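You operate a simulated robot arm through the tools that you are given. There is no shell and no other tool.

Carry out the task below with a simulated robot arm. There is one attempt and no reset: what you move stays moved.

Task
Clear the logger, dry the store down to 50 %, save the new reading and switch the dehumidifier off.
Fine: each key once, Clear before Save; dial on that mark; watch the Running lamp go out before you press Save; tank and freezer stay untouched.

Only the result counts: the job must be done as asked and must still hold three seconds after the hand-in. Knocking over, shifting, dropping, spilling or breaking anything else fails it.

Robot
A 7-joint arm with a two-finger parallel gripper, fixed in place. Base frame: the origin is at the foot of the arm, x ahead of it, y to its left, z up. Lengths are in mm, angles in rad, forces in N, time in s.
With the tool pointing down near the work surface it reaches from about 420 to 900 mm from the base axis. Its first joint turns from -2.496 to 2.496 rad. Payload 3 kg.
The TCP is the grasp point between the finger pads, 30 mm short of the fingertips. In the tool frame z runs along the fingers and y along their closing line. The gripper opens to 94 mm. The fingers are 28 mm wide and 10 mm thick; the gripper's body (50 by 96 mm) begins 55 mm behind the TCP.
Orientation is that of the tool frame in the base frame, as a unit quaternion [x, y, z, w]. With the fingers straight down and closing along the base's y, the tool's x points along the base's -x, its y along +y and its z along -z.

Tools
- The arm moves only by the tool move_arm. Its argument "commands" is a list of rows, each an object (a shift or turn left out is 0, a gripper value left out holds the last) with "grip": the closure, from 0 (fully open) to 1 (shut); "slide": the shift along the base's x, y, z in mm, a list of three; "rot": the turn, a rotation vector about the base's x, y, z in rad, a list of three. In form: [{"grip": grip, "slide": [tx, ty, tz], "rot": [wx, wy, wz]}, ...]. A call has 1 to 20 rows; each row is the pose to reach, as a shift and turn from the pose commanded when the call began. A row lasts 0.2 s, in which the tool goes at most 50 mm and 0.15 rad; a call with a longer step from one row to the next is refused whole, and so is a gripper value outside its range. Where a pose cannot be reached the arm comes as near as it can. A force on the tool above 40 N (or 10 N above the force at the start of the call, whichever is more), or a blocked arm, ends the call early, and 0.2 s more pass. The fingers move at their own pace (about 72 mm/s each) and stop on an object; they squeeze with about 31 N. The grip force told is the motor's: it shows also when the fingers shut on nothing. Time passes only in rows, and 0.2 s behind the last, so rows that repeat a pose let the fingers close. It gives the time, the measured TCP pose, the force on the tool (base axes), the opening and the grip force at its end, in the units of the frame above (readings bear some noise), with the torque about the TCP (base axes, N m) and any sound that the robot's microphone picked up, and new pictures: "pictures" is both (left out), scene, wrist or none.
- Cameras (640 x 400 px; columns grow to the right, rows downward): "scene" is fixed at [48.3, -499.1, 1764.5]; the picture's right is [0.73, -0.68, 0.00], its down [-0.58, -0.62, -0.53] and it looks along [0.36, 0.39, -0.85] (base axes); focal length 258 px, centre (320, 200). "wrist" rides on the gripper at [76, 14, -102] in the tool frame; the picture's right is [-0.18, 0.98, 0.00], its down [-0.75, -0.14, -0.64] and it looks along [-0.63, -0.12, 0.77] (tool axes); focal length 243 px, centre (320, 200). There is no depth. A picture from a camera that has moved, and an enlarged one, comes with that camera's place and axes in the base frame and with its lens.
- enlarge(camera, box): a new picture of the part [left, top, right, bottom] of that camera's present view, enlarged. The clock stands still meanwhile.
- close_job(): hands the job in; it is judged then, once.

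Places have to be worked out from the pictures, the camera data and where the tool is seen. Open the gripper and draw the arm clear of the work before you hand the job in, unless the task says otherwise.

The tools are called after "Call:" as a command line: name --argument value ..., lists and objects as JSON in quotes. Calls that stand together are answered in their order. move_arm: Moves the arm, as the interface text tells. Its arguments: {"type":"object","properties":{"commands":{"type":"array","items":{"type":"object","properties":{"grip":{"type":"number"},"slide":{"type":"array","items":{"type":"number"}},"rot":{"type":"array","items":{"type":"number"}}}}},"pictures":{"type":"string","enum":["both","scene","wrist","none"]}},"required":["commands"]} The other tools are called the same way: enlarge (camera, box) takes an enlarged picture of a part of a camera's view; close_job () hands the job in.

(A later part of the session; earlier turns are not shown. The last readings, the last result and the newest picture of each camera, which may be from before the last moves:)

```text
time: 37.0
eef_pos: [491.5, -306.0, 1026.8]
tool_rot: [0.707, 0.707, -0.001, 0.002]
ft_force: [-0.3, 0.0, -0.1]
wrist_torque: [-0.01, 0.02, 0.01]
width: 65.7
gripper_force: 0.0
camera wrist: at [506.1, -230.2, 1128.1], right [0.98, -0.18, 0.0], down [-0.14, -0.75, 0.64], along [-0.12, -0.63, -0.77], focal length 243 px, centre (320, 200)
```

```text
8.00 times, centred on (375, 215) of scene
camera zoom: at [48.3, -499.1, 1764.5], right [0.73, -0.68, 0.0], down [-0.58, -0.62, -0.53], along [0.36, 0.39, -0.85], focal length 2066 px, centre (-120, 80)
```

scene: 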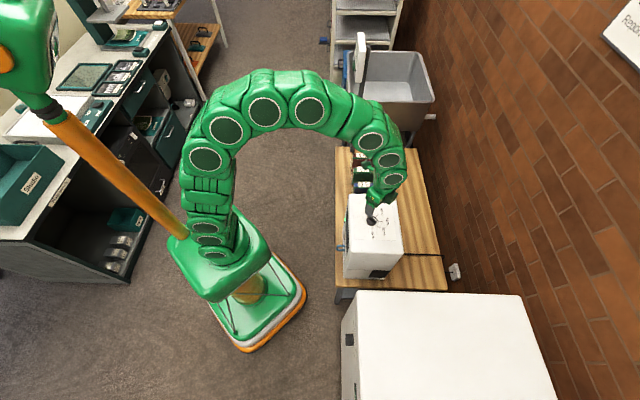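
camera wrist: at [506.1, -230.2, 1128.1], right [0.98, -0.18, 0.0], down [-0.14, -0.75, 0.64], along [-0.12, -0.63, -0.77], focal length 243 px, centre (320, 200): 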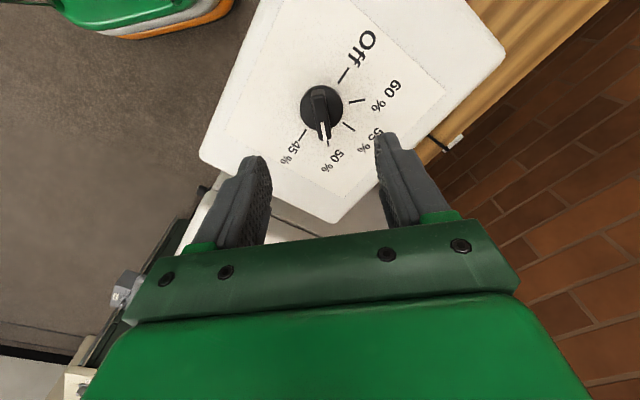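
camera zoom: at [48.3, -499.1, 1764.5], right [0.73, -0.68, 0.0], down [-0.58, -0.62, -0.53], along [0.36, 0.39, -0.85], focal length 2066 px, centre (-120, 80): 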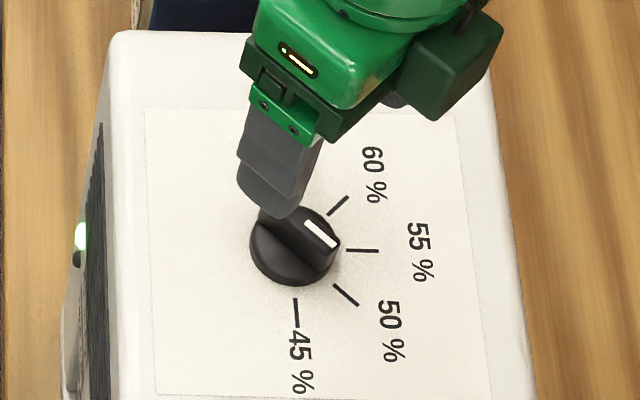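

The pointer is on the 50 % tick and the Running lamp is lit, so the machine is drying. I'll swing back toward the logger with fingers closed and keep watching the lamp in the scene view.

Call:
move_arm --commands '[{"grip": 0.3, "slide": [0, 0, 40]}, {"grip": 0.3, "slide": [3, 25, 75]}, {"grip": 1, "slide": [14, 70, 85], "rot": [-0.068, -0.028, 0.028]}, {"grip": 1, "slide": [25, 115, 90], "rot": [-0.136, -0.056, 0.056]}, {"grip": 1, "slide": [37, 160, 94], "rot": [-0.204, -0.084, 0.084]}, {"grip": 1, "slide": [49, 205, 98], "rot": [-0.272, -0.113, 0.113]}, {"grip": 1, "slide": [61, 250, 100], "rot": [-0.34, -0.141, 0.141]}, {"grip": 1, "slide": [73, 295, 102], "rot": [-0.408, -0.169, 0.169]}, {"grip": 1, "slide": [85, 340, 104], "rot": [-0.475, -0.197, 0.197]}, {"grip": 1, "slide": [97, 385, 106], "rot": [-0.543, -0.225, 0.225]}, {"grip": 1, "slide": [109, 430, 108], "rot": [-0.611, -0.253, 0.253]}, {"grip": 1, "slide": [121, 475, 110], "rot": [-0.679, -0.281, 0.281]}, {"grip": 1, "slide": [133, 520, 110], "rot": [-0.747, -0.31, 0.31]}, {"grip": 1, "slide": [145, 565, 110], "rot": [-0.815, -0.338, 0.338]}, {"grip": 1, "slide": [145, 565, 110], "rot": [-0.815, -0.338, 0.338]}]' --pictures "both"

Call:
enlarge --camera "scene" --box '[335, 190, 405, 250]'

```text
time: 40.2
eef_pos: [635.8, 256.1, 1137.8]
tool_rot: [0.514, 0.744, -0.163, 0.394]
ft_force: [0.3, -0.3, 0.9]
wrist_torque: [0.01, 0.02, -0.03]
width: 0.1
gripper_force: 31.1
camera wrist: at [593.0, 377.6, 1146.5], right [0.91, 0.29, 0.3], down [-0.27, -0.12, 0.95], along [0.32, -0.95, -0.03], focal length 243 px, centre (320, 200)
```

scene: 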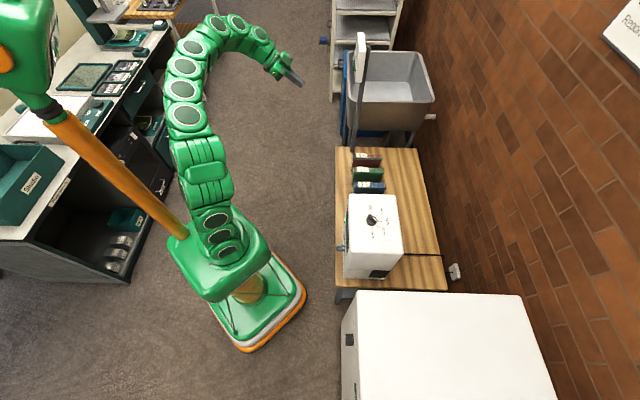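
wrist: 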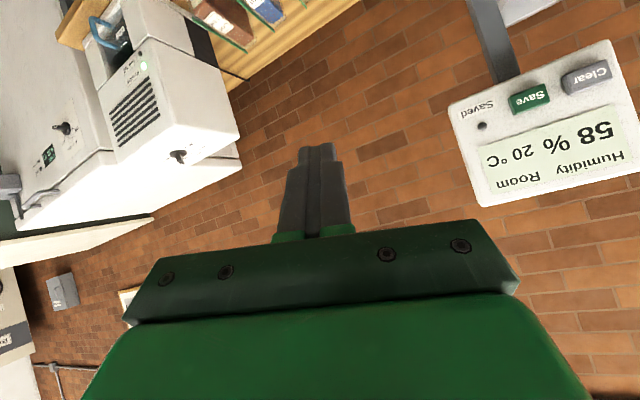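

```text
6.67 times, centred on (370, 220) of scene
camera zoom: at [48.3, -499.1, 1764.5], right [0.73, -0.68, 0.0], down [-0.58, -0.62, -0.53], along [0.36, 0.39, -0.85], focal length 1722 px, centre (-13, 67)
```

zoom: 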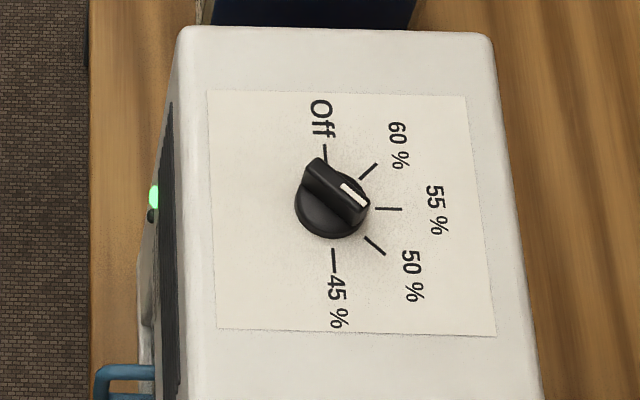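

Humidity reads 58 % and Running is still lit, with the pointer aligned to 50 %. I'll go to a standoff 100 mm in front of the Save key and wait there.

Call:
move_arm --commands '[{"grip": 1, "slide": [28, 14, -6], "rot": [-0.1107, -0.0457, 0.0459]}, {"grip": 1, "slide": [58, 26, -12], "rot": [-0.2214, -0.0914, 0.0919]}, {"grip": 1, "slide": [92, 34, -18], "rot": [-0.3322, -0.137, 0.1378]}, {"grip": 1, "slide": [126, 38, -24], "rot": [-0.4429, -0.1827, 0.1837]}, {"grip": 1, "slide": [158, 40, -30], "rot": [-0.5536, -0.2284, 0.2297]}, {"grip": 1, "slide": [189.4, 41, -36], "rot": [-0.6643, -0.2741, 0.2756]}, {"grip": 1, "slide": [189.4, 41, -36], "rot": [-0.6643, -0.2741, 0.2756]}]' --pictures "both"

Call:
enlarge --camera "wrist" --box '[230, 60, 430, 200]'

Call:
enlarge --camera "scene" --box '[335, 190, 405, 250]'

```text
time: 41.8
eef_pos: [826.5, 299.4, 1101.4]
tool_rot: [0.27, 0.654, -0.271, 0.653]
ft_force: [-0.5, -0.4, 0.2]
wrist_torque: [0.02, 0.0, -0.01]
width: 0.0
gripper_force: 30.9
camera wrist: at [764.2, 381.8, 1025.2], right [0.69, 0.7, 0.18], down [-0.55, 0.35, 0.75], along [0.46, -0.62, 0.63], focal length 243 px, centre (320, 200)
```

scene: 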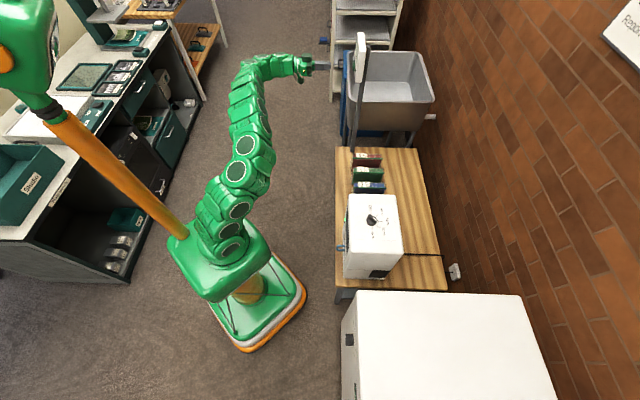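
wrist: 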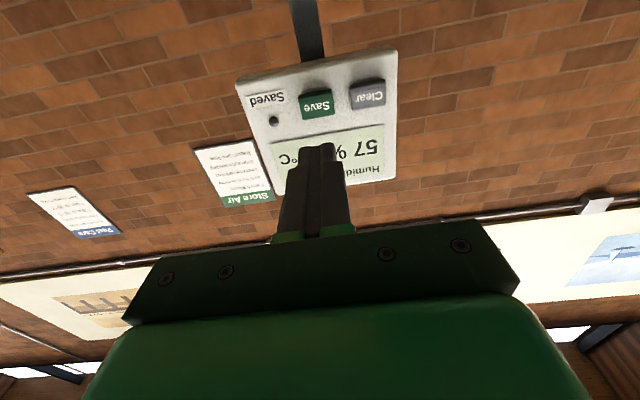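

```text
2.86 times, centred on (330, 130) of wrist
camera zoom: at [764.2, 381.8, 1025.2], right [0.69, 0.7, 0.18], down [-0.55, 0.35, 0.75], along [0.46, -0.62, 0.63], focal length 693 px, centre (291, 400)
```

zoom: 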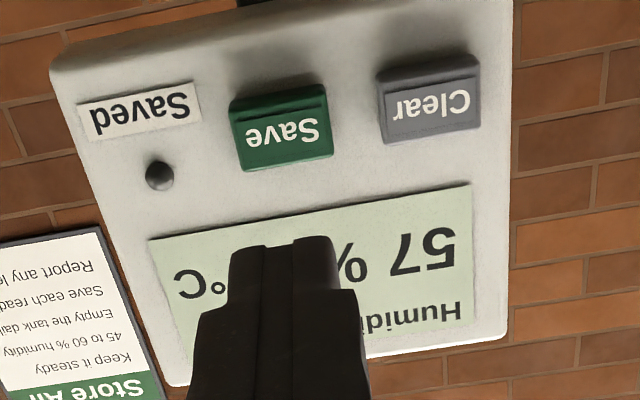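

```text
6.67 times, centred on (370, 220) of scene
camera zoom: at [48.3, -499.1, 1764.5], right [0.73, -0.68, 0.0], down [-0.58, -0.62, -0.53], along [0.36, 0.39, -0.85], focal length 1722 px, centre (-13, 67)
```

zoom: 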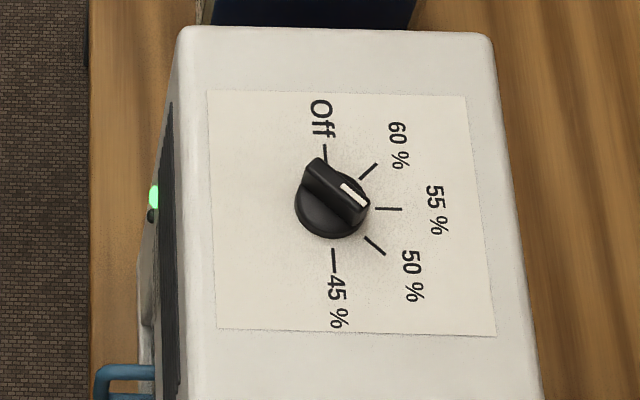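

The tool axis projects onto the centre of the Save key; humidity is 57 % and Running is still on. I'll advance to about 25 mm short of the key and wait.

Call:
move_arm --commands '[{"grip": 1, "slide": [17, -17, 0]}, {"grip": 1, "slide": [34, -34, 0]}, {"grip": 1, "slide": [49, -49, 0]}, {"grip": 1, "slide": [49, -49, 0]}, {"grip": 1, "slide": [49, -49, 0]}]' --pictures "none"

Call:
enlarge --camera "wrist" --box '[230, 80, 430, 220]'

Call:
enlarge --camera "scene" --box '[330, 30, 390, 80]'

```text
time: 43.0
eef_pos: [876.3, 249.3, 1102.2]
tool_rot: [0.271, 0.653, -0.271, 0.653]
ft_force: [0.2, -0.1, -1.0]
wrist_torque: [0.0, 0.03, 0.02]
width: 0.0
gripper_force: 31.4
```

```text
2.86 times, centred on (330, 150) of wrist
camera zoom: at [813.9, 333.0, 1024.9], right [0.69, 0.7, 0.18], down [-0.55, 0.35, 0.76], along [0.46, -0.63, 0.63], focal length 693 px, centre (291, 343)
```

zoom: 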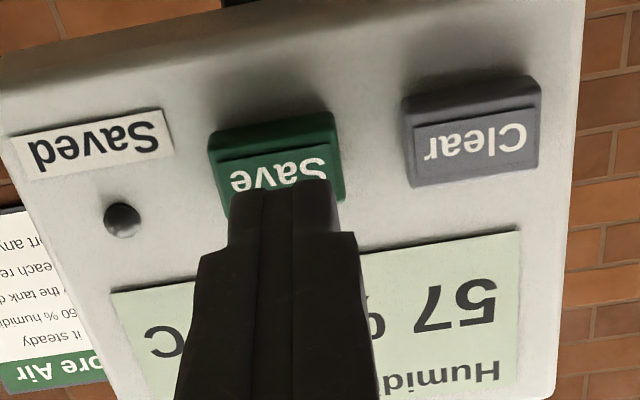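

```text
8.00 times, centred on (360, 55) of scene
camera zoom: at [48.3, -499.1, 1764.5], right [0.73, -0.68, 0.0], down [-0.58, -0.62, -0.53], along [0.36, 0.39, -0.85], focal length 2066 px, centre (0, 1360)
```

zoom: 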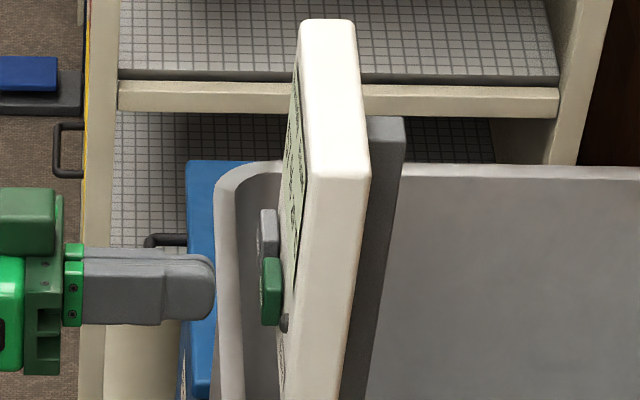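

Alignment is within about 2.5 mm of the Save key's centre, so I'll trim slightly and hold there for 4 s, then check the lamp and display.

Call:
move_arm --commands '[{"grip": 1, "slide": [-1.4, -1.4, 1.5]}, {"slide": [-1.4, -1.4, 1.5]}, {"slide": [-1.4, -1.4, 1.5]}, {"slide": [-1.4, -1.4, 1.5]}, {"slide": [-1.4, -1.4, 1.5]}, {"slide": [-1.4, -1.4, 1.5]}, {"slide": [-1.4, -1.4, 1.5]}, {"slide": [-1.4, -1.4, 1.5]}, {"slide": [-1.4, -1.4, 1.5]}, {"slide": [-1.4, -1.4, 1.5]}, {"slide": [-1.4, -1.4, 1.5]}, {"slide": [-1.4, -1.4, 1.5]}, {"slide": [-1.4, -1.4, 1.5]}, {"slide": [-1.4, -1.4, 1.5]}, {"slide": [-1.4, -1.4, 1.5]}, {"slide": [-1.4, -1.4, 1.5]}, {"slide": [-1.4, -1.4, 1.5]}, {"slide": [-1.4, -1.4, 1.5]}, {"slide": [-1.4, -1.4, 1.5]}, {"slide": [-1.4, -1.4, 1.5]}]' --pictures "none"

Call:
enlarge --camera "wrist" --box '[230, 80, 430, 220]'

Call:
enlarge --camera "scene" --box '[335, 190, 405, 250]'

```text
time: 47.2
eef_pos: [875.2, 248.2, 1102.5]
tool_rot: [0.269, 0.654, -0.269, 0.653]
ft_force: [-0.4, 0.2, 0.5]
wrist_torque: [0.0, 0.02, -0.03]
width: 0.0
gripper_force: 31.1
```

```text
2.86 times, centred on (330, 150) of wrist
camera zoom: at [812.2, 331.4, 1025.9], right [0.69, 0.7, 0.18], down [-0.55, 0.35, 0.76], along [0.46, -0.63, 0.63], focal length 693 px, centre (291, 343)
```

zoom: 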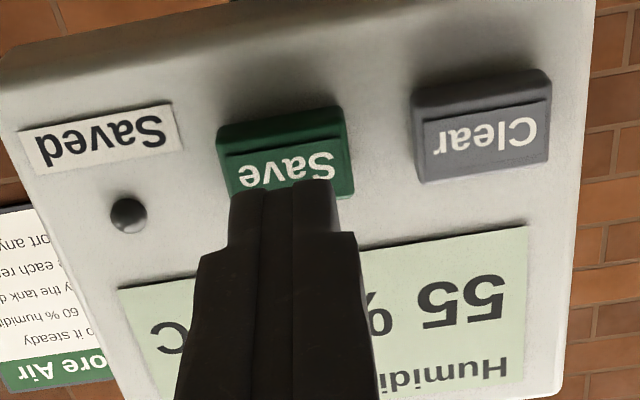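

```text
6.67 times, centred on (370, 220) of scene
camera zoom: at [48.3, -499.1, 1764.5], right [0.73, -0.68, 0.0], down [-0.58, -0.62, -0.53], along [0.36, 0.39, -0.85], focal length 1722 px, centre (-13, 67)
```

zoom: 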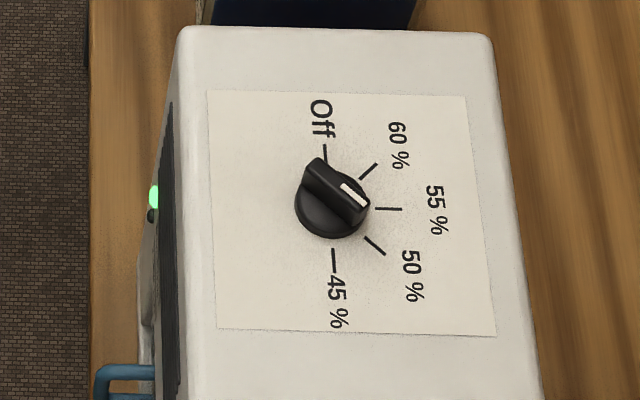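

The display shows 55 % and Running is still lit. I'll hold for another 8 s and check again.

Call:
move_arm --commands '[{"grip": 1}, {"grip": 1}, {"grip": 1}, {"grip": 1}, {"grip": 1}, {"grip": 1}, {"grip": 1}, {"grip": 1}, {"grip": 1}, {"grip": 1}, {"grip": 1}, {"grip": 1}, {"grip": 1}, {"grip": 1}, {"grip": 1}, {"grip": 1}, {"grip": 1}, {"grip": 1}, {"grip": 1}, {"grip": 1}]' --pictures "none"

Call:
move_arm --commands '[{"grip": 1}, {"grip": 1}, {"grip": 1}, {"grip": 1}, {"grip": 1}, {"grip": 1}, {"grip": 1}, {"grip": 1}, {"grip": 1}, {"grip": 1}, {"grip": 1}, {"grip": 1}, {"grip": 1}, {"grip": 1}, {"grip": 1}, {"grip": 1}, {"grip": 1}, {"grip": 1}, {"grip": 1}, {"grip": 1}]' --pictures "none"

Call:
enlarge --camera "wrist" --box '[230, 80, 430, 220]'

Call:
enlarge --camera "scene" --box '[335, 190, 405, 250]'

```text
time: 51.4
eef_pos: [874.4, 249.5, 1102.6]
tool_rot: [0.27, 0.654, -0.27, 0.653]
ft_force: [0.4, 0.0, -0.2]
wrist_torque: [0.0, 0.02, 0.0]
width: 0.0
gripper_force: 30.7
```

```text
time: 55.6
eef_pos: [875.3, 248.7, 1102.3]
tool_rot: [0.27, 0.654, -0.27, 0.653]
ft_force: [-0.3, 1.0, -0.1]
wrist_torque: [0.02, -0.05, 0.03]
width: 0.0
gripper_force: 31.4
```

```text
2.86 times, centred on (330, 150) of wrist
camera zoom: at [812.2, 331.3, 1025.7], right [0.69, 0.7, 0.18], down [-0.55, 0.35, 0.76], along [0.46, -0.63, 0.63], focal length 693 px, centre (291, 343)
```

zoom: 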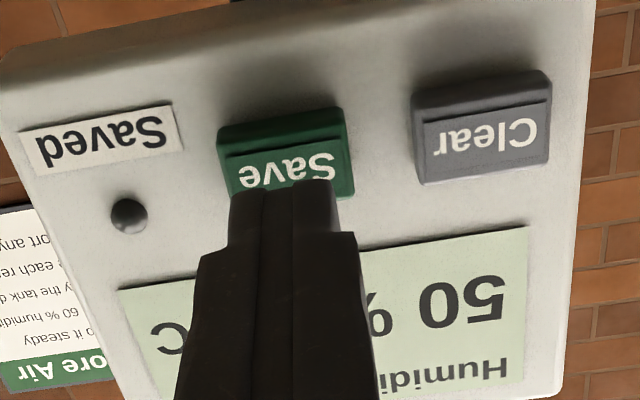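

```text
6.67 times, centred on (370, 220) of scene
camera zoom: at [48.3, -499.1, 1764.5], right [0.73, -0.68, 0.0], down [-0.58, -0.62, -0.53], along [0.36, 0.39, -0.85], focal length 1722 px, centre (-13, 67)
```

zoom: 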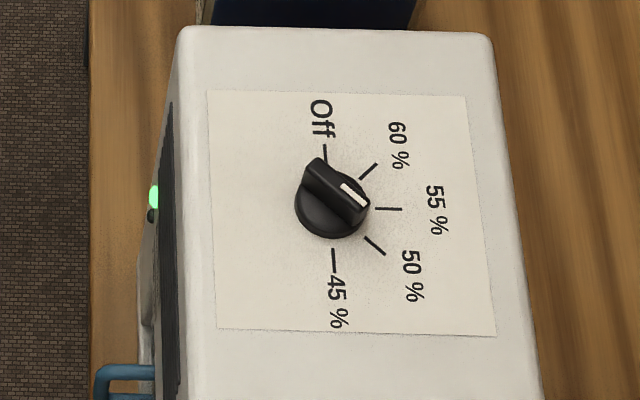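

The display shows 50 %, but the Running lamp is still lit, so I must not press yet. I'll wait another 2 s.

Call:
move_arm --commands '[{"grip": 1}, {"grip": 1}, {"grip": 1}, {"grip": 1}, {"grip": 1}, {"grip": 1}, {"grip": 1}, {"grip": 1}, {"grip": 1}, {"grip": 1}]' --pictures "none"

Call:
enlarge --camera "scene" --box '[335, 190, 405, 250]'

Call:
enlarge --camera "wrist" --box '[230, 80, 430, 220]'

```text
time: 57.8
eef_pos: [874.4, 247.9, 1103.1]
tool_rot: [0.27, 0.654, -0.27, 0.653]
ft_force: [-0.7, -0.4, -0.3]
wrist_torque: [0.0, -0.01, 0.0]
width: 0.0
gripper_force: 30.6
```

```text
6.67 times, centred on (370, 220) of scene
camera zoom: at [48.3, -499.1, 1764.5], right [0.73, -0.68, 0.0], down [-0.58, -0.62, -0.53], along [0.36, 0.39, -0.85], focal length 1722 px, centre (-13, 67)
```

zoom: 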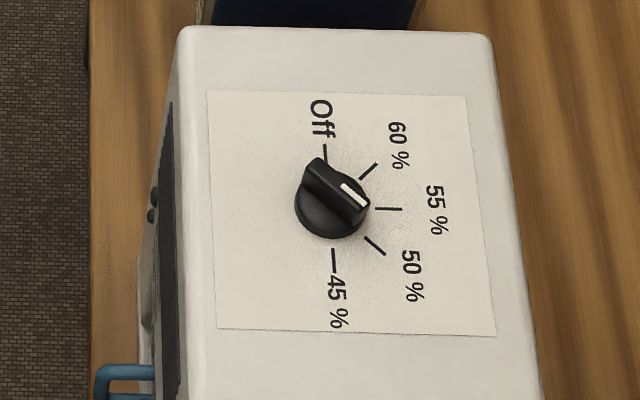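

```text
2.86 times, centred on (330, 150) of wrist
camera zoom: at [812.1, 331.4, 1025.9], right [0.69, 0.7, 0.18], down [-0.55, 0.35, 0.76], along [0.46, -0.63, 0.63], focal length 693 px, centre (291, 343)
```

zoom: 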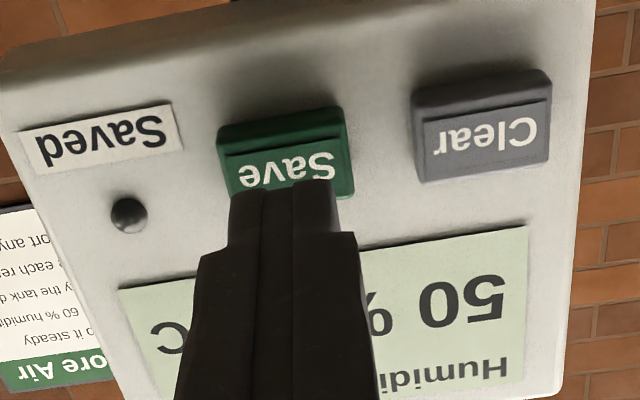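

The Running lamp is now out and the display reads 50 %. I'll press Save: advance 24 mm first, with the click expected at about 31 mm.

Call:
move_arm --commands '[{"grip": 1, "slide": [8, -8, 0]}, {"grip": 1, "slide": [14, -14, 0]}, {"grip": 1, "slide": [17, -17, 0]}, {"grip": 1, "slide": [17, -17, 0]}]' --pictures "none"

Call:
enlarge --camera "scene" --box '[330, 40, 380, 80]'

Call:
enlarge --camera "wrist" --box '[230, 100, 390, 220]'

```text
time: 58.8
eef_pos: [892.5, 230.2, 1102.1]
tool_rot: [0.27, 0.654, -0.27, 0.653]
ft_force: [0.1, -0.6, 0.1]
wrist_torque: [-0.01, 0.02, 0.02]
width: 0.3
gripper_force: 31.2
```

```text
10.00 times, centred on (355, 60) of scene
camera zoom: at [48.3, -499.1, 1764.5], right [0.73, -0.68, 0.0], down [-0.58, -0.62, -0.53], along [0.36, 0.39, -0.85], focal length 2582 px, centre (-30, 1600)
```

zoom: 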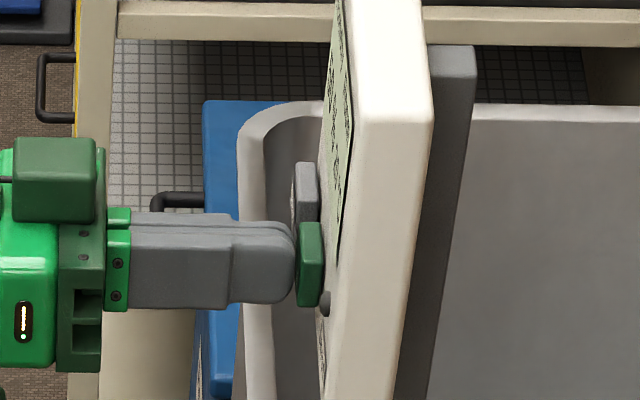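

```text
3.33 times, centred on (310, 160) of wrist
camera zoom: at [829.4, 313.7, 1025.6], right [0.69, 0.7, 0.18], down [-0.55, 0.35, 0.76], along [0.46, -0.63, 0.63], focal length 809 px, centre (353, 333)
```

zoom: 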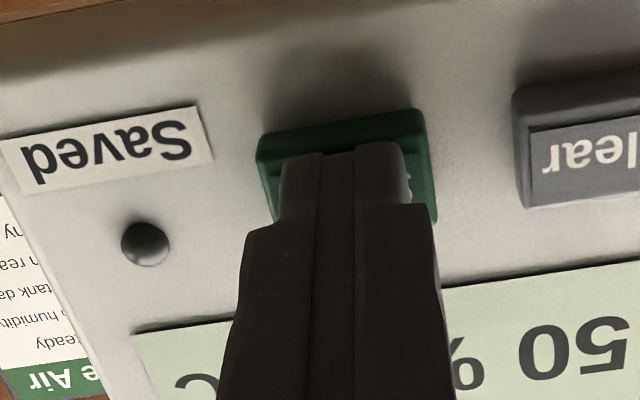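

The tip is nearly on the Save key, still no force. I'll advance 4 mm in small steps.

Call:
move_arm --commands '[{"grip": 1, "slide": [1, -1, 0]}, {"grip": 1, "slide": [2, -2, 0]}, {"grip": 1, "slide": [3, -3, 0]}]' --pictures "none"

Call:
enlarge --camera "wrist" --box '[230, 100, 390, 220]'

```text
time: 59.6
eef_pos: [894.3, 230.0, 1101.3]
tool_rot: [0.269, 0.655, -0.27, 0.653]
ft_force: [-0.8, 1.2, 0.1]
wrist_torque: [0.0, 0.0, 0.01]
width: 0.0
gripper_force: 31.5
```

```text
3.33 times, centred on (310, 160) of wrist
camera zoom: at [831.7, 311.2, 1025.2], right [0.69, 0.7, 0.18], down [-0.55, 0.35, 0.76], along [0.46, -0.63, 0.63], focal length 809 px, centre (353, 333)
```

zoom: 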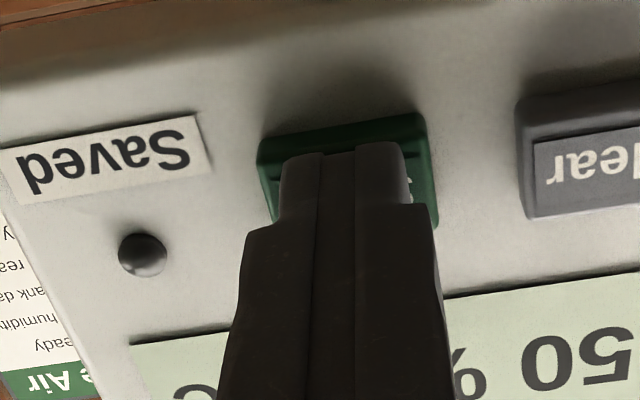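

Contact is starting (about 1.4 N), with no click yet. I'll press 2 mm further.

Call:
move_arm --commands '[{"grip": 1, "slide": [0.7, -0.7, 0]}, {"grip": 1, "slide": [1.5, -1.5, 0]}]' --pictures "none"

Call:
enlarge --camera "wrist" --box '[230, 100, 390, 220]'

```text
time: 60.2
eef_pos: [896.0, 225.8, 1102.2]
tool_rot: [0.27, 0.655, -0.271, 0.652]
ft_force: [-1.5, 1.3, -2.5]
wrist_torque: [0.04, 0.01, -0.03]
width: 0.1
gripper_force: 30.9
heard: click
```

```text
3.33 times, centred on (310, 160) of wrist
camera zoom: at [833.4, 309.5, 1025.6], right [0.69, 0.7, 0.18], down [-0.55, 0.35, 0.76], along [0.46, -0.62, 0.63], focal length 809 px, centre (353, 333)
```

zoom: 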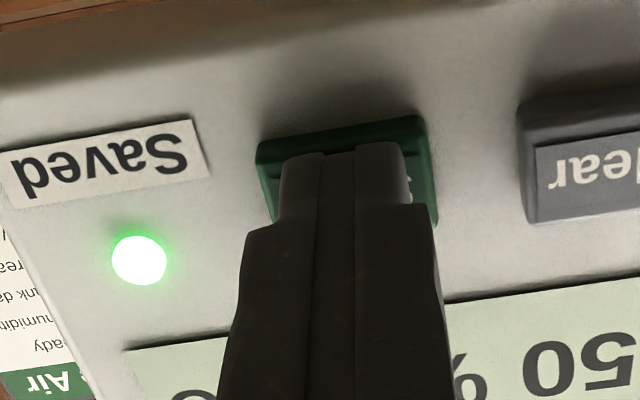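

A click was heard and the Saved lamp lit at 50 %. I'll back straight off and start the return swing toward the dial by the same path.

Call:
move_arm --commands '[{"grip": 1, "slide": [-8, 8, 0]}, {"grip": 1, "slide": [-38, 38, 0]}, {"grip": 1, "slide": [-70, 70, 0]}, {"grip": 1, "slide": [-101, 70, 6], "rot": [0.1107, 0.0457, -0.0459]}, {"grip": 1, "slide": [-133, 68, 12], "rot": [0.2214, 0.0914, -0.0919]}, {"grip": 1, "slide": [-167, 64, 18], "rot": [0.3322, 0.137, -0.1378]}, {"grip": 1, "slide": [-201, 56, 24], "rot": [0.4429, 0.1827, -0.1837]}, {"grip": 1, "slide": [-231, 44, 30], "rot": [0.5536, 0.2284, -0.2297]}, {"grip": 1, "slide": [-260, 30, 36], "rot": [0.6643, 0.2741, -0.2756]}, {"grip": 1, "slide": [-260, 30, 36], "rot": [0.6643, 0.2741, -0.2756]}]' --pictures "both"

Call:
enlarge --camera "wrist" --box '[430, 20, 640, 220]'

Call:
enlarge --camera "scene" --box '[335, 190, 405, 250]'

```text
time: 62.4
eef_pos: [638.1, 258.6, 1137.4]
tool_rot: [0.514, 0.745, -0.162, 0.394]
ft_force: [-0.5, -0.7, -0.1]
wrist_torque: [0.02, -0.01, -0.04]
width: 0.0
gripper_force: 31.1
camera wrist: at [594.9, 378.8, 1147.1], right [0.91, 0.29, 0.3], down [-0.27, -0.13, 0.95], along [0.32, -0.95, -0.03], focal length 243 px, centre (320, 200)
```

scene: 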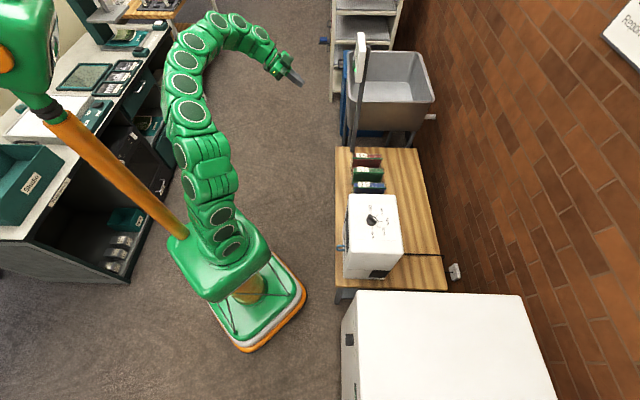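
wrist: 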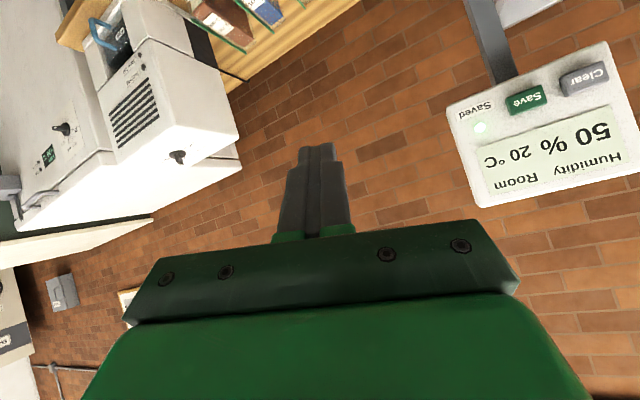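

```text
2.00 times, centred on (535, 120) of wrist
camera zoom: at [594.9, 378.8, 1147.1], right [0.91, 0.29, 0.3], down [-0.27, -0.13, 0.95], along [0.32, -0.95, -0.03], focal length 485 px, centre (-110, 360)
```

zoom: 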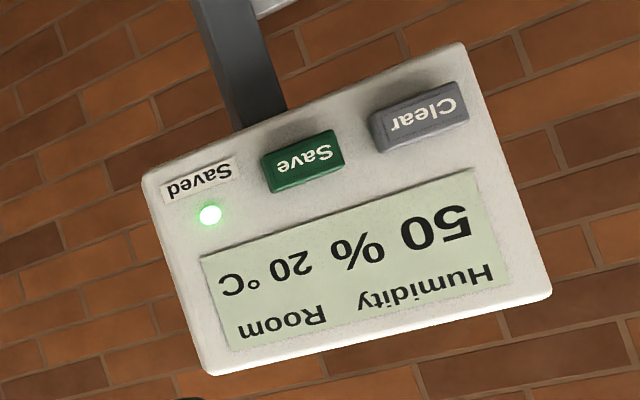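

```text
6.67 times, centred on (370, 220) of scene
camera zoom: at [48.3, -499.1, 1764.5], right [0.73, -0.68, 0.0], down [-0.58, -0.62, -0.53], along [0.36, 0.39, -0.85], focal length 1722 px, centre (-13, 67)
```

zoom: 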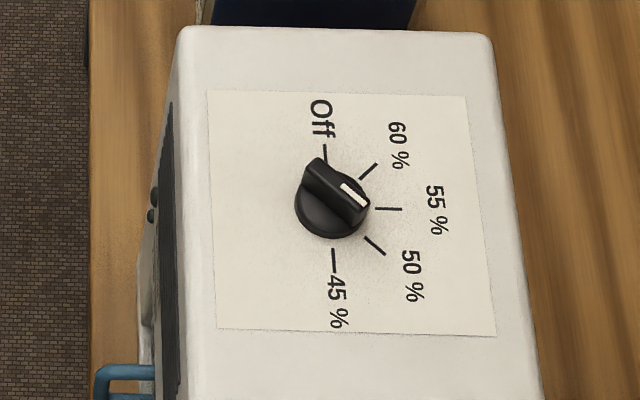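

The logger shows 50 % with Saved lit, and Running stays dark. Now I'll retrace the path to hover above the dial at yaw -90° with the fingers partly open.

Call:
move_arm --commands '[{"grip": 1, "slide": [-12, -45, 0], "rot": [0.068, 0.028, -0.028]}, {"grip": 1, "slide": [-24, -90, -1], "rot": [0.136, 0.056, -0.056]}, {"grip": 1, "slide": [-36, -135, -2], "rot": [0.204, 0.084, -0.084]}, {"grip": 1, "slide": [-48, -180, -4], "rot": [0.272, 0.113, -0.113]}, {"grip": 1, "slide": [-60, -225, -6], "rot": [0.34, 0.141, -0.141]}, {"grip": 1, "slide": [-72, -270, -8], "rot": [0.408, 0.169, -0.169]}, {"grip": 0.6, "slide": [-84, -315, -10], "rot": [0.475, 0.197, -0.197]}, {"grip": 0.6, "slide": [-96, -360, -12], "rot": [0.543, 0.225, -0.225]}, {"grip": 0.6, "slide": [-108, -405, -14], "rot": [0.611, 0.253, -0.253]}, {"grip": 0.6, "slide": [-120, -450, -18], "rot": [0.679, 0.281, -0.281]}, {"grip": 0.6, "slide": [-131, -495, -22], "rot": [0.747, 0.31, -0.31]}, {"grip": 0.6, "slide": [-139, -535, -28], "rot": [0.815, 0.338, -0.338]}, {"grip": 0.6, "slide": [-142.6, -565.9, -45], "rot": [0.815, 0.338, -0.338]}, {"grip": 0.6, "slide": [-142.6, -565.9, -80], "rot": [0.815, 0.338, -0.338]}, {"grip": 0.6, "slide": [-142.6, -565.9, -111.5], "rot": [0.815, 0.338, -0.338]}, {"grip": 0.6, "slide": [-142.6, -565.9, -111.5], "rot": [0.815, 0.338, -0.338]}]' --pictures "wrist"

Call:
enlarge --camera "wrist" --box '[250, 40, 390, 180]'

```text
time: 65.8
eef_pos: [493.4, -308.9, 1028.2]
tool_rot: [0.707, 0.708, 0.0, 0.001]
ft_force: [0.2, -0.2, 1.1]
wrist_torque: [0.0, -0.02, -0.02]
width: 37.5
gripper_force: 0.1
camera wrist: at [507.1, -231.8, 1130.2], right [0.98, -0.18, 0.0], down [-0.14, -0.75, 0.64], along [-0.12, -0.63, -0.77], focal length 243 px, centre (320, 200)
```

wrist: 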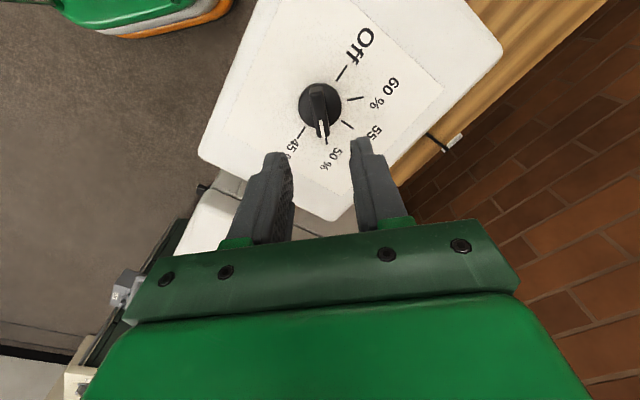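

```text
2.86 times, centred on (320, 110) of wrist
camera zoom: at [507.1, -231.8, 1130.2], right [0.98, -0.18, 0.0], down [-0.14, -0.75, 0.64], along [-0.12, -0.63, -0.77], focal length 693 px, centre (320, 457)
```

zoom: 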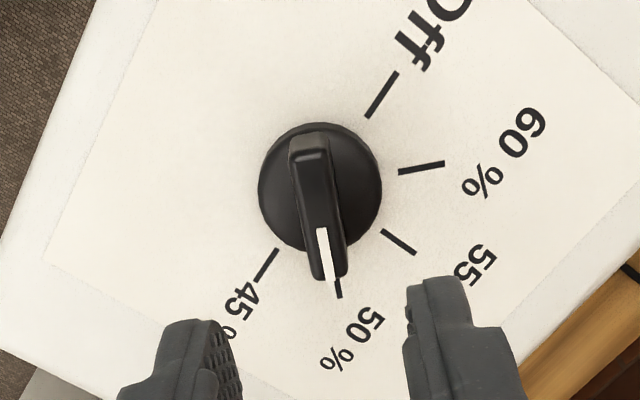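

Hover position matches the dial axis at (493.1, -307.8). I'll descend 86 mm to the known height just above the skirt and narrow the fingers around the bar to a loose straddle.

Call:
move_arm --commands '[{"grip": 0.6, "slide": [0, 0, -30]}, {"grip": 0.6, "slide": [0, 0, -60]}, {"grip": 0.6, "slide": [0, 0, -78]}, {"grip": 0.6, "slide": [0, 0, -85.5]}, {"grip": 0.72, "slide": [0, 0, -85.5]}, {"grip": 0.78, "slide": [0, 0, -85.5]}, {"grip": 0.78, "slide": [0, 0, -85.5]}]' --pictures "wrist"

Call:
enlarge --camera "wrist" --box '[270, 80, 370, 180]'

```text
time: 67.4
eef_pos: [492.3, -309.0, 941.2]
tool_rot: [0.707, 0.708, 0.0, 0.001]
ft_force: [0.4, -0.3, 0.8]
wrist_torque: [0.04, 0.01, -0.01]
width: 20.9
gripper_force: 0.2
camera wrist: at [506.9, -232.8, 1043.3], right [0.98, -0.18, 0.0], down [-0.14, -0.75, 0.64], along [-0.12, -0.63, -0.77], focal length 243 px, centre (320, 200)
```

wrist: 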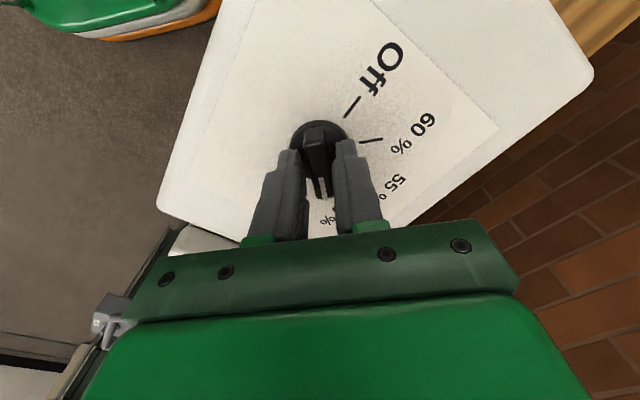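

```text
4.00 times, centred on (320, 130) of wrist
camera zoom: at [506.9, -232.8, 1043.3], right [0.98, -0.18, 0.0], down [-0.14, -0.75, 0.64], along [-0.12, -0.63, -0.77], focal length 970 px, centre (320, 480)
```

zoom: 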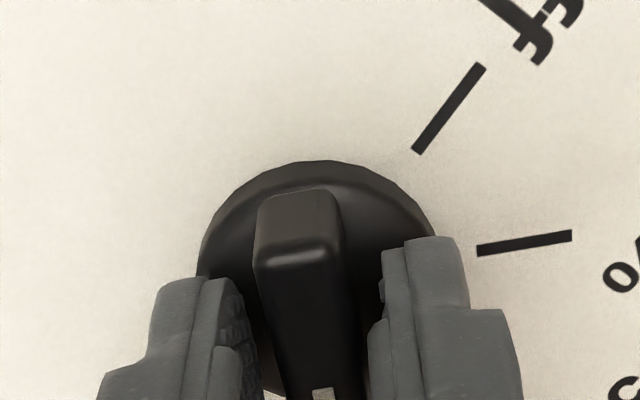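

The bar sits centred between the fingers. I'll narrow to a loose fit and rotate counter-clockwise 45° toward 55 %.

Call:
move_arm --commands '[{"grip": 0.82, "slide": [0.3, 0.5, 0]}, {"grip": 0.85, "slide": [0.3, 0.5, 0]}, {"grip": 0.85, "slide": [0.3, 0.5, 0]}, {"grip": 0.85, "slide": [0.3, 0.5, 0], "rot": [0, 0, 0.13]}, {"grip": 0.85, "slide": [0.3, 0.5, 0], "rot": [0, 0, 0.26]}, {"grip": 0.85, "slide": [0.3, 0.5, 0], "rot": [0, 0, 0.39]}, {"grip": 0.85, "slide": [0.3, 0.5, 0], "rot": [0, 0, 0.52]}, {"grip": 0.85, "slide": [0.3, 0.5, 0], "rot": [0, 0, 0.65]}, {"grip": 0.85, "slide": [0.3, 0.5, 0], "rot": [0, 0, 0.785]}]' --pictures "wrist"

Call:
enlarge --camera "wrist" --box '[270, 80, 370, 180]'

```text
time: 69.4
eef_pos: [494.4, -309.7, 941.3]
tool_rot: [0.382, 0.924, 0.001, 0.001]
ft_force: [0.3, -0.3, 0.6]
wrist_torque: [-0.01, -0.01, 0.01]
width: 14.3
gripper_force: 0.0
camera wrist: at [449.6, -245.1, 1043.0], right [0.82, 0.57, 0.0], down [0.43, -0.63, 0.64], along [0.37, -0.53, -0.77], focal length 243 px, centre (320, 200)
```

wrist: 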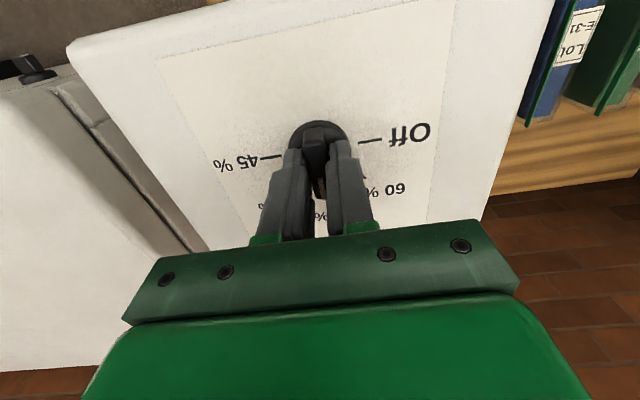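

```text
4.00 times, centred on (320, 130) of wrist
camera zoom: at [449.6, -245.1, 1043.0], right [0.82, 0.57, 0.0], down [0.43, -0.63, 0.64], along [0.37, -0.53, -0.77], focal length 970 px, centre (320, 480)
```

zoom: 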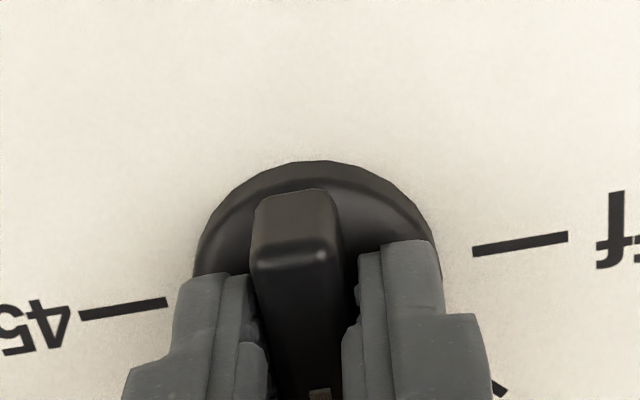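

Zero force and the bar followed to about 55 %. I'll continue counter-clockwise another 45°.

Call:
move_arm --commands '[{"grip": 0.85, "rot": [0, 0, 0.13]}, {"grip": 0.85, "rot": [0, 0, 0.26]}, {"grip": 0.85, "rot": [0, 0, 0.39]}, {"grip": 0.85, "rot": [0, 0, 0.52]}, {"grip": 0.85, "rot": [0, 0, 0.65]}, {"grip": 0.85, "rot": [0, 0, 0.785]}]' --pictures "wrist"

Call:
enlarge --camera "wrist" --box '[270, 80, 370, 180]'

```text
time: 70.8
eef_pos: [493.9, -308.8, 940.6]
tool_rot: [-0.001, 1.0, 0.001, 0.0]
ft_force: [0.3, -0.3, 0.8]
wrist_torque: [-0.02, 0.01, 0.04]
width: 13.7
gripper_force: 0.1
camera wrist: at [417.8, -294.9, 1043.0], right [0.18, 0.98, 0.0], down [0.75, -0.14, 0.64], along [0.63, -0.11, -0.77], focal length 243 px, centre (320, 200)
```

wrist: 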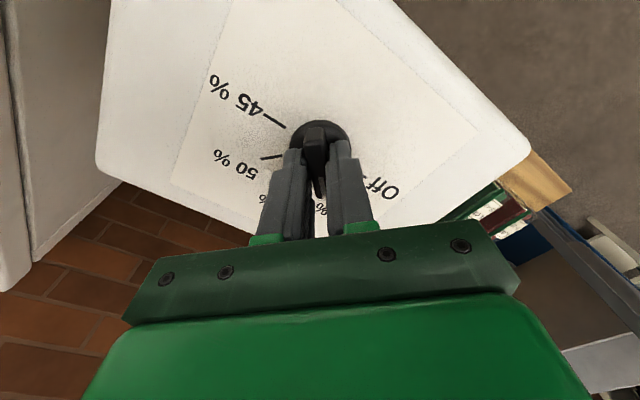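

```text
4.00 times, centred on (320, 130) of wrist
camera zoom: at [417.8, -294.9, 1043.0], right [0.18, 0.98, 0.0], down [0.75, -0.14, 0.64], along [0.63, -0.11, -0.77], focal length 970 px, centre (320, 480)
```

zoom: 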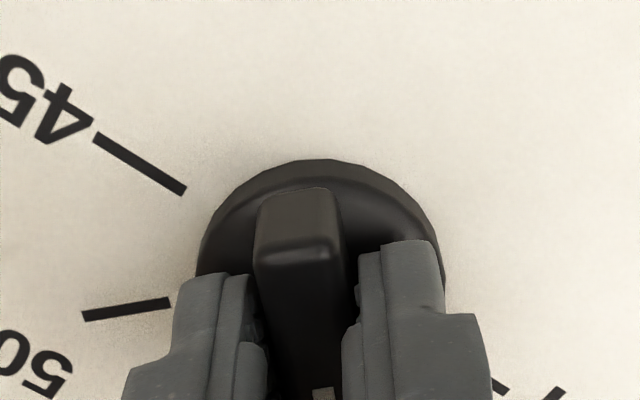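

Still no side force, pointer near 60 %. I'll make the final 45° counter-clockwise turn to the Off direction.

Call:
move_arm --commands '[{"grip": 0.85, "rot": [0, 0, 0.13]}, {"grip": 0.85, "rot": [0, 0, 0.26]}, {"grip": 0.85, "rot": [0, 0, 0.39]}, {"grip": 0.85, "rot": [0, 0, 0.52]}, {"grip": 0.85, "rot": [0, 0, 0.65]}, {"grip": 0.85, "rot": [0, 0, 0.785]}]' --pictures "wrist"

Call:
enlarge --camera "wrist" --box '[270, 80, 370, 180]'

Call:
enlarge --camera "scene" --box '[335, 190, 405, 250]'

```text
time: 72.2
eef_pos: [493.7, -310.6, 940.8]
tool_rot: [-0.384, 0.923, 0.0, 0.0]
ft_force: [-1.0, 0.7, 0.8]
wrist_torque: [-0.01, 0.01, -0.04]
width: 14.2
gripper_force: 0.5
camera wrist: at [430.4, -353.2, 1042.7], right [-0.57, 0.82, 0.0], down [0.63, 0.43, 0.64], along [0.53, 0.37, -0.77], focal length 243 px, centre (320, 200)
```

wrist: 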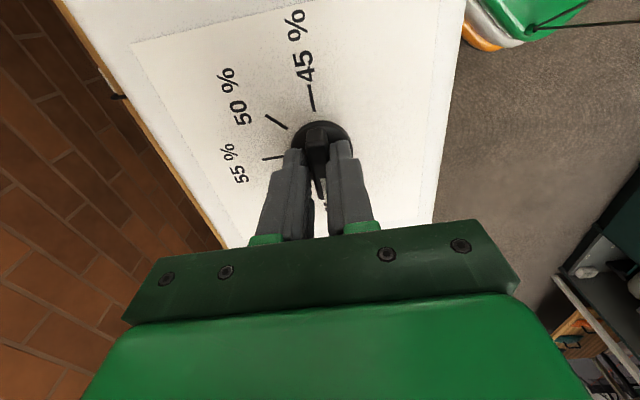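

```text
4.00 times, centred on (320, 130) of wrist
camera zoom: at [430.4, -353.2, 1042.7], right [-0.57, 0.82, 0.0], down [0.63, 0.43, 0.64], along [0.53, 0.37, -0.77], focal length 970 px, centre (320, 480)
```

zoom: 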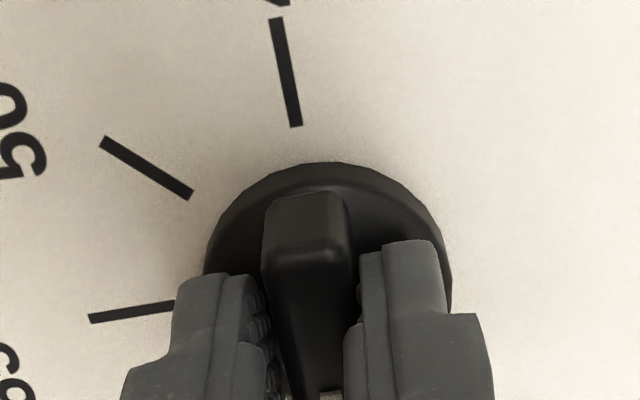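

```text
6.67 times, centred on (370, 220) of scene
camera zoom: at [48.3, -499.1, 1764.5], right [0.73, -0.68, 0.0], down [-0.58, -0.62, -0.53], along [0.36, 0.39, -0.85], focal length 1722 px, centre (-13, 67)
```

zoom: 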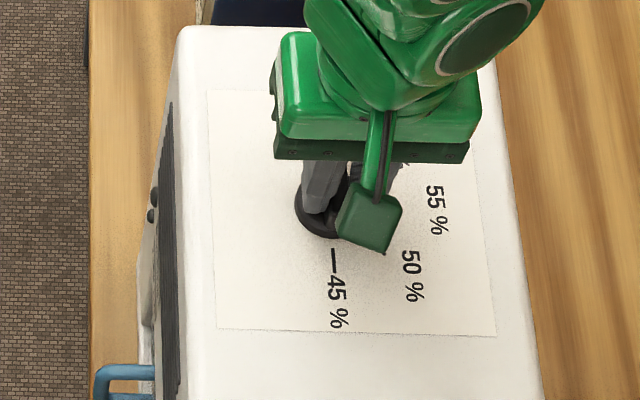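

The tool is at yaw 45° with the bar near Off, slightly against the +y finger. I'll shift 0.8 mm toward +y and tighten in steps to square the bar onto Off.

Call:
move_arm --commands '[{"grip": 0.85, "slide": [-0.55, 0.55, 0]}, {"grip": 0.87, "slide": [-0.55, 0.55, 0]}, {"grip": 0.88, "slide": [-0.55, 0.55, 0]}, {"grip": 0.88, "slide": [-0.55, 0.55, 0]}]' --pictures "none"

Call:
enlarge --camera "wrist" --box '[270, 80, 370, 180]'

```text
time: 73.2
eef_pos: [493.2, -308.1, 941.3]
tool_rot: [-0.383, 0.924, 0.0, 0.0]
ft_force: [-1.0, 1.0, -0.9]
wrist_torque: [0.01, 0.02, -0.02]
width: 12.4
gripper_force: 1.0
```

```text
4.00 times, centred on (320, 130) of wrist
camera zoom: at [429.8, -352.2, 1042.6], right [-0.57, 0.82, 0.0], down [0.63, 0.43, 0.64], along [0.53, 0.36, -0.77], focal length 970 px, centre (320, 480)
```

zoom: 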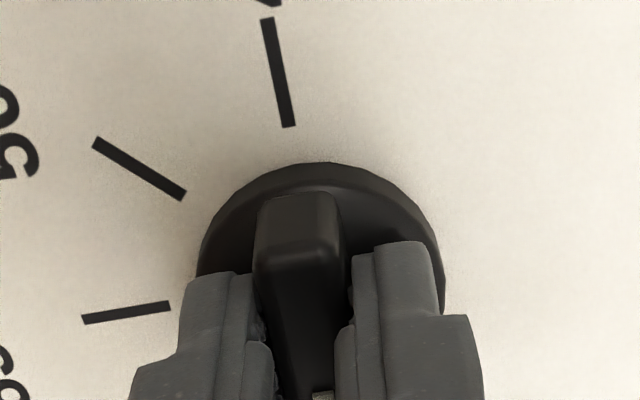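

Width is 12.4 mm with almost no side force. I'll tighten once more to square fully, then open and rise.

Call:
move_arm --commands '[{"grip": 0.89}, {"grip": 0.895}, {"grip": 0.895}]' --pictures "none"

Call:
move_arm --commands '[{"grip": 0.85}, {"grip": 0.7}, {"grip": 0.5}, {"grip": 0.4, "slide": [0, 0, 15]}, {"grip": 0.3, "slide": [0, 0, 45]}, {"grip": 0.2, "slide": [0, 0, 85]}, {"grip": 0.1, "slide": [0, 0, 120]}, {"grip": 0.1, "slide": [0, 0, 120]}]' --pictures "both"

Call:
enlarge --camera "wrist" --box '[230, 20, 390, 180]'

Call:
enlarge --camera "scene" --box '[335, 190, 405, 250]'

```text
time: 74.0
eef_pos: [493.9, -308.7, 940.6]
tool_rot: [-0.383, 0.924, 0.001, 0.0]
ft_force: [-2.3, 2.6, -0.2]
wrist_torque: [0.05, 0.01, -0.01]
width: 12.2
gripper_force: 2.2
```

```text
time: 75.8
eef_pos: [493.9, -306.6, 1061.3]
tool_rot: [-0.383, 0.924, 0.002, 0.0]
ft_force: [0.9, -0.2, -0.8]
wrist_torque: [-0.01, -0.01, -0.02]
width: 84.7
gripper_force: 0.1
camera wrist: at [430.6, -351.2, 1162.0], right [-0.57, 0.82, 0.0], down [0.63, 0.43, 0.64], along [0.53, 0.37, -0.77], focal length 243 px, centre (320, 200)
```

scene: 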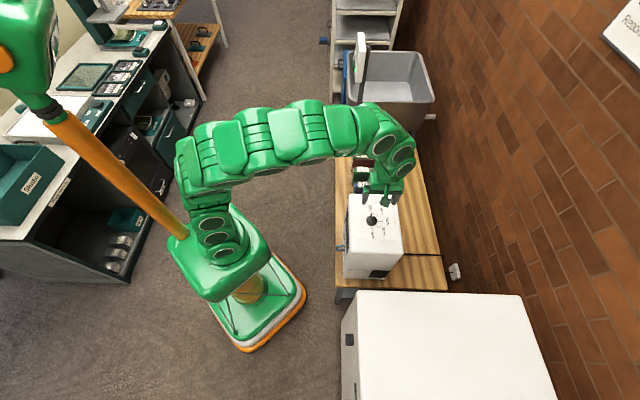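
wrist: 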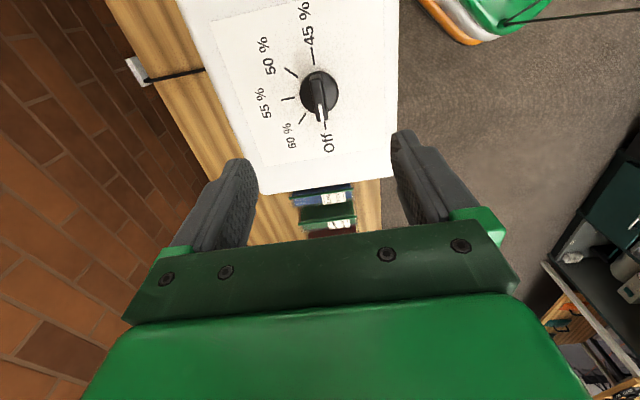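

```text
2.50 times, centred on (310, 100) of wrist
camera zoom: at [430.6, -351.2, 1162.0], right [-0.57, 0.82, 0.0], down [0.63, 0.43, 0.64], along [0.53, 0.37, -0.77], focal length 606 px, centre (345, 450)
```

zoom: 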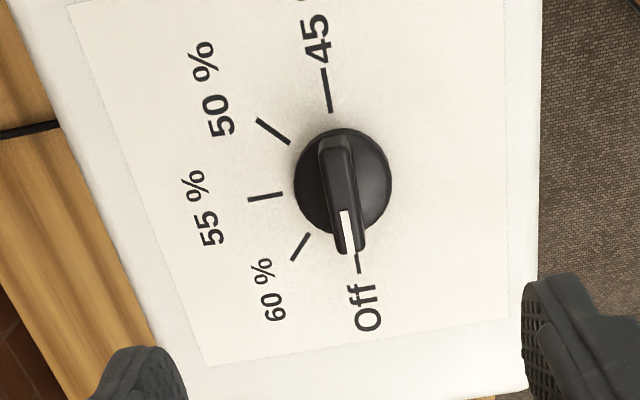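

```text
6.67 times, centred on (370, 220) of scene
camera zoom: at [48.3, -499.1, 1764.5], right [0.73, -0.68, 0.0], down [-0.58, -0.62, -0.53], along [0.36, 0.39, -0.85], focal length 1722 px, centre (-13, 67)
```

zoom: 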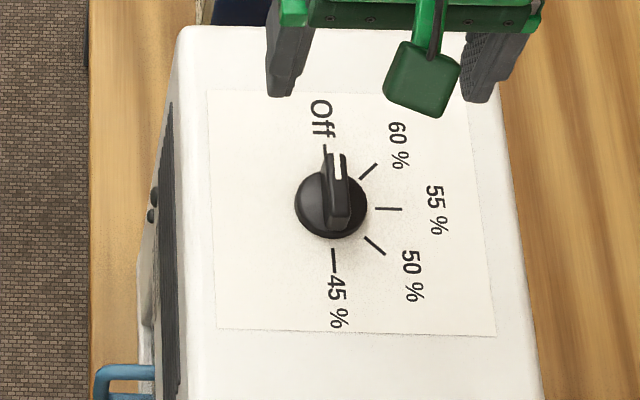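

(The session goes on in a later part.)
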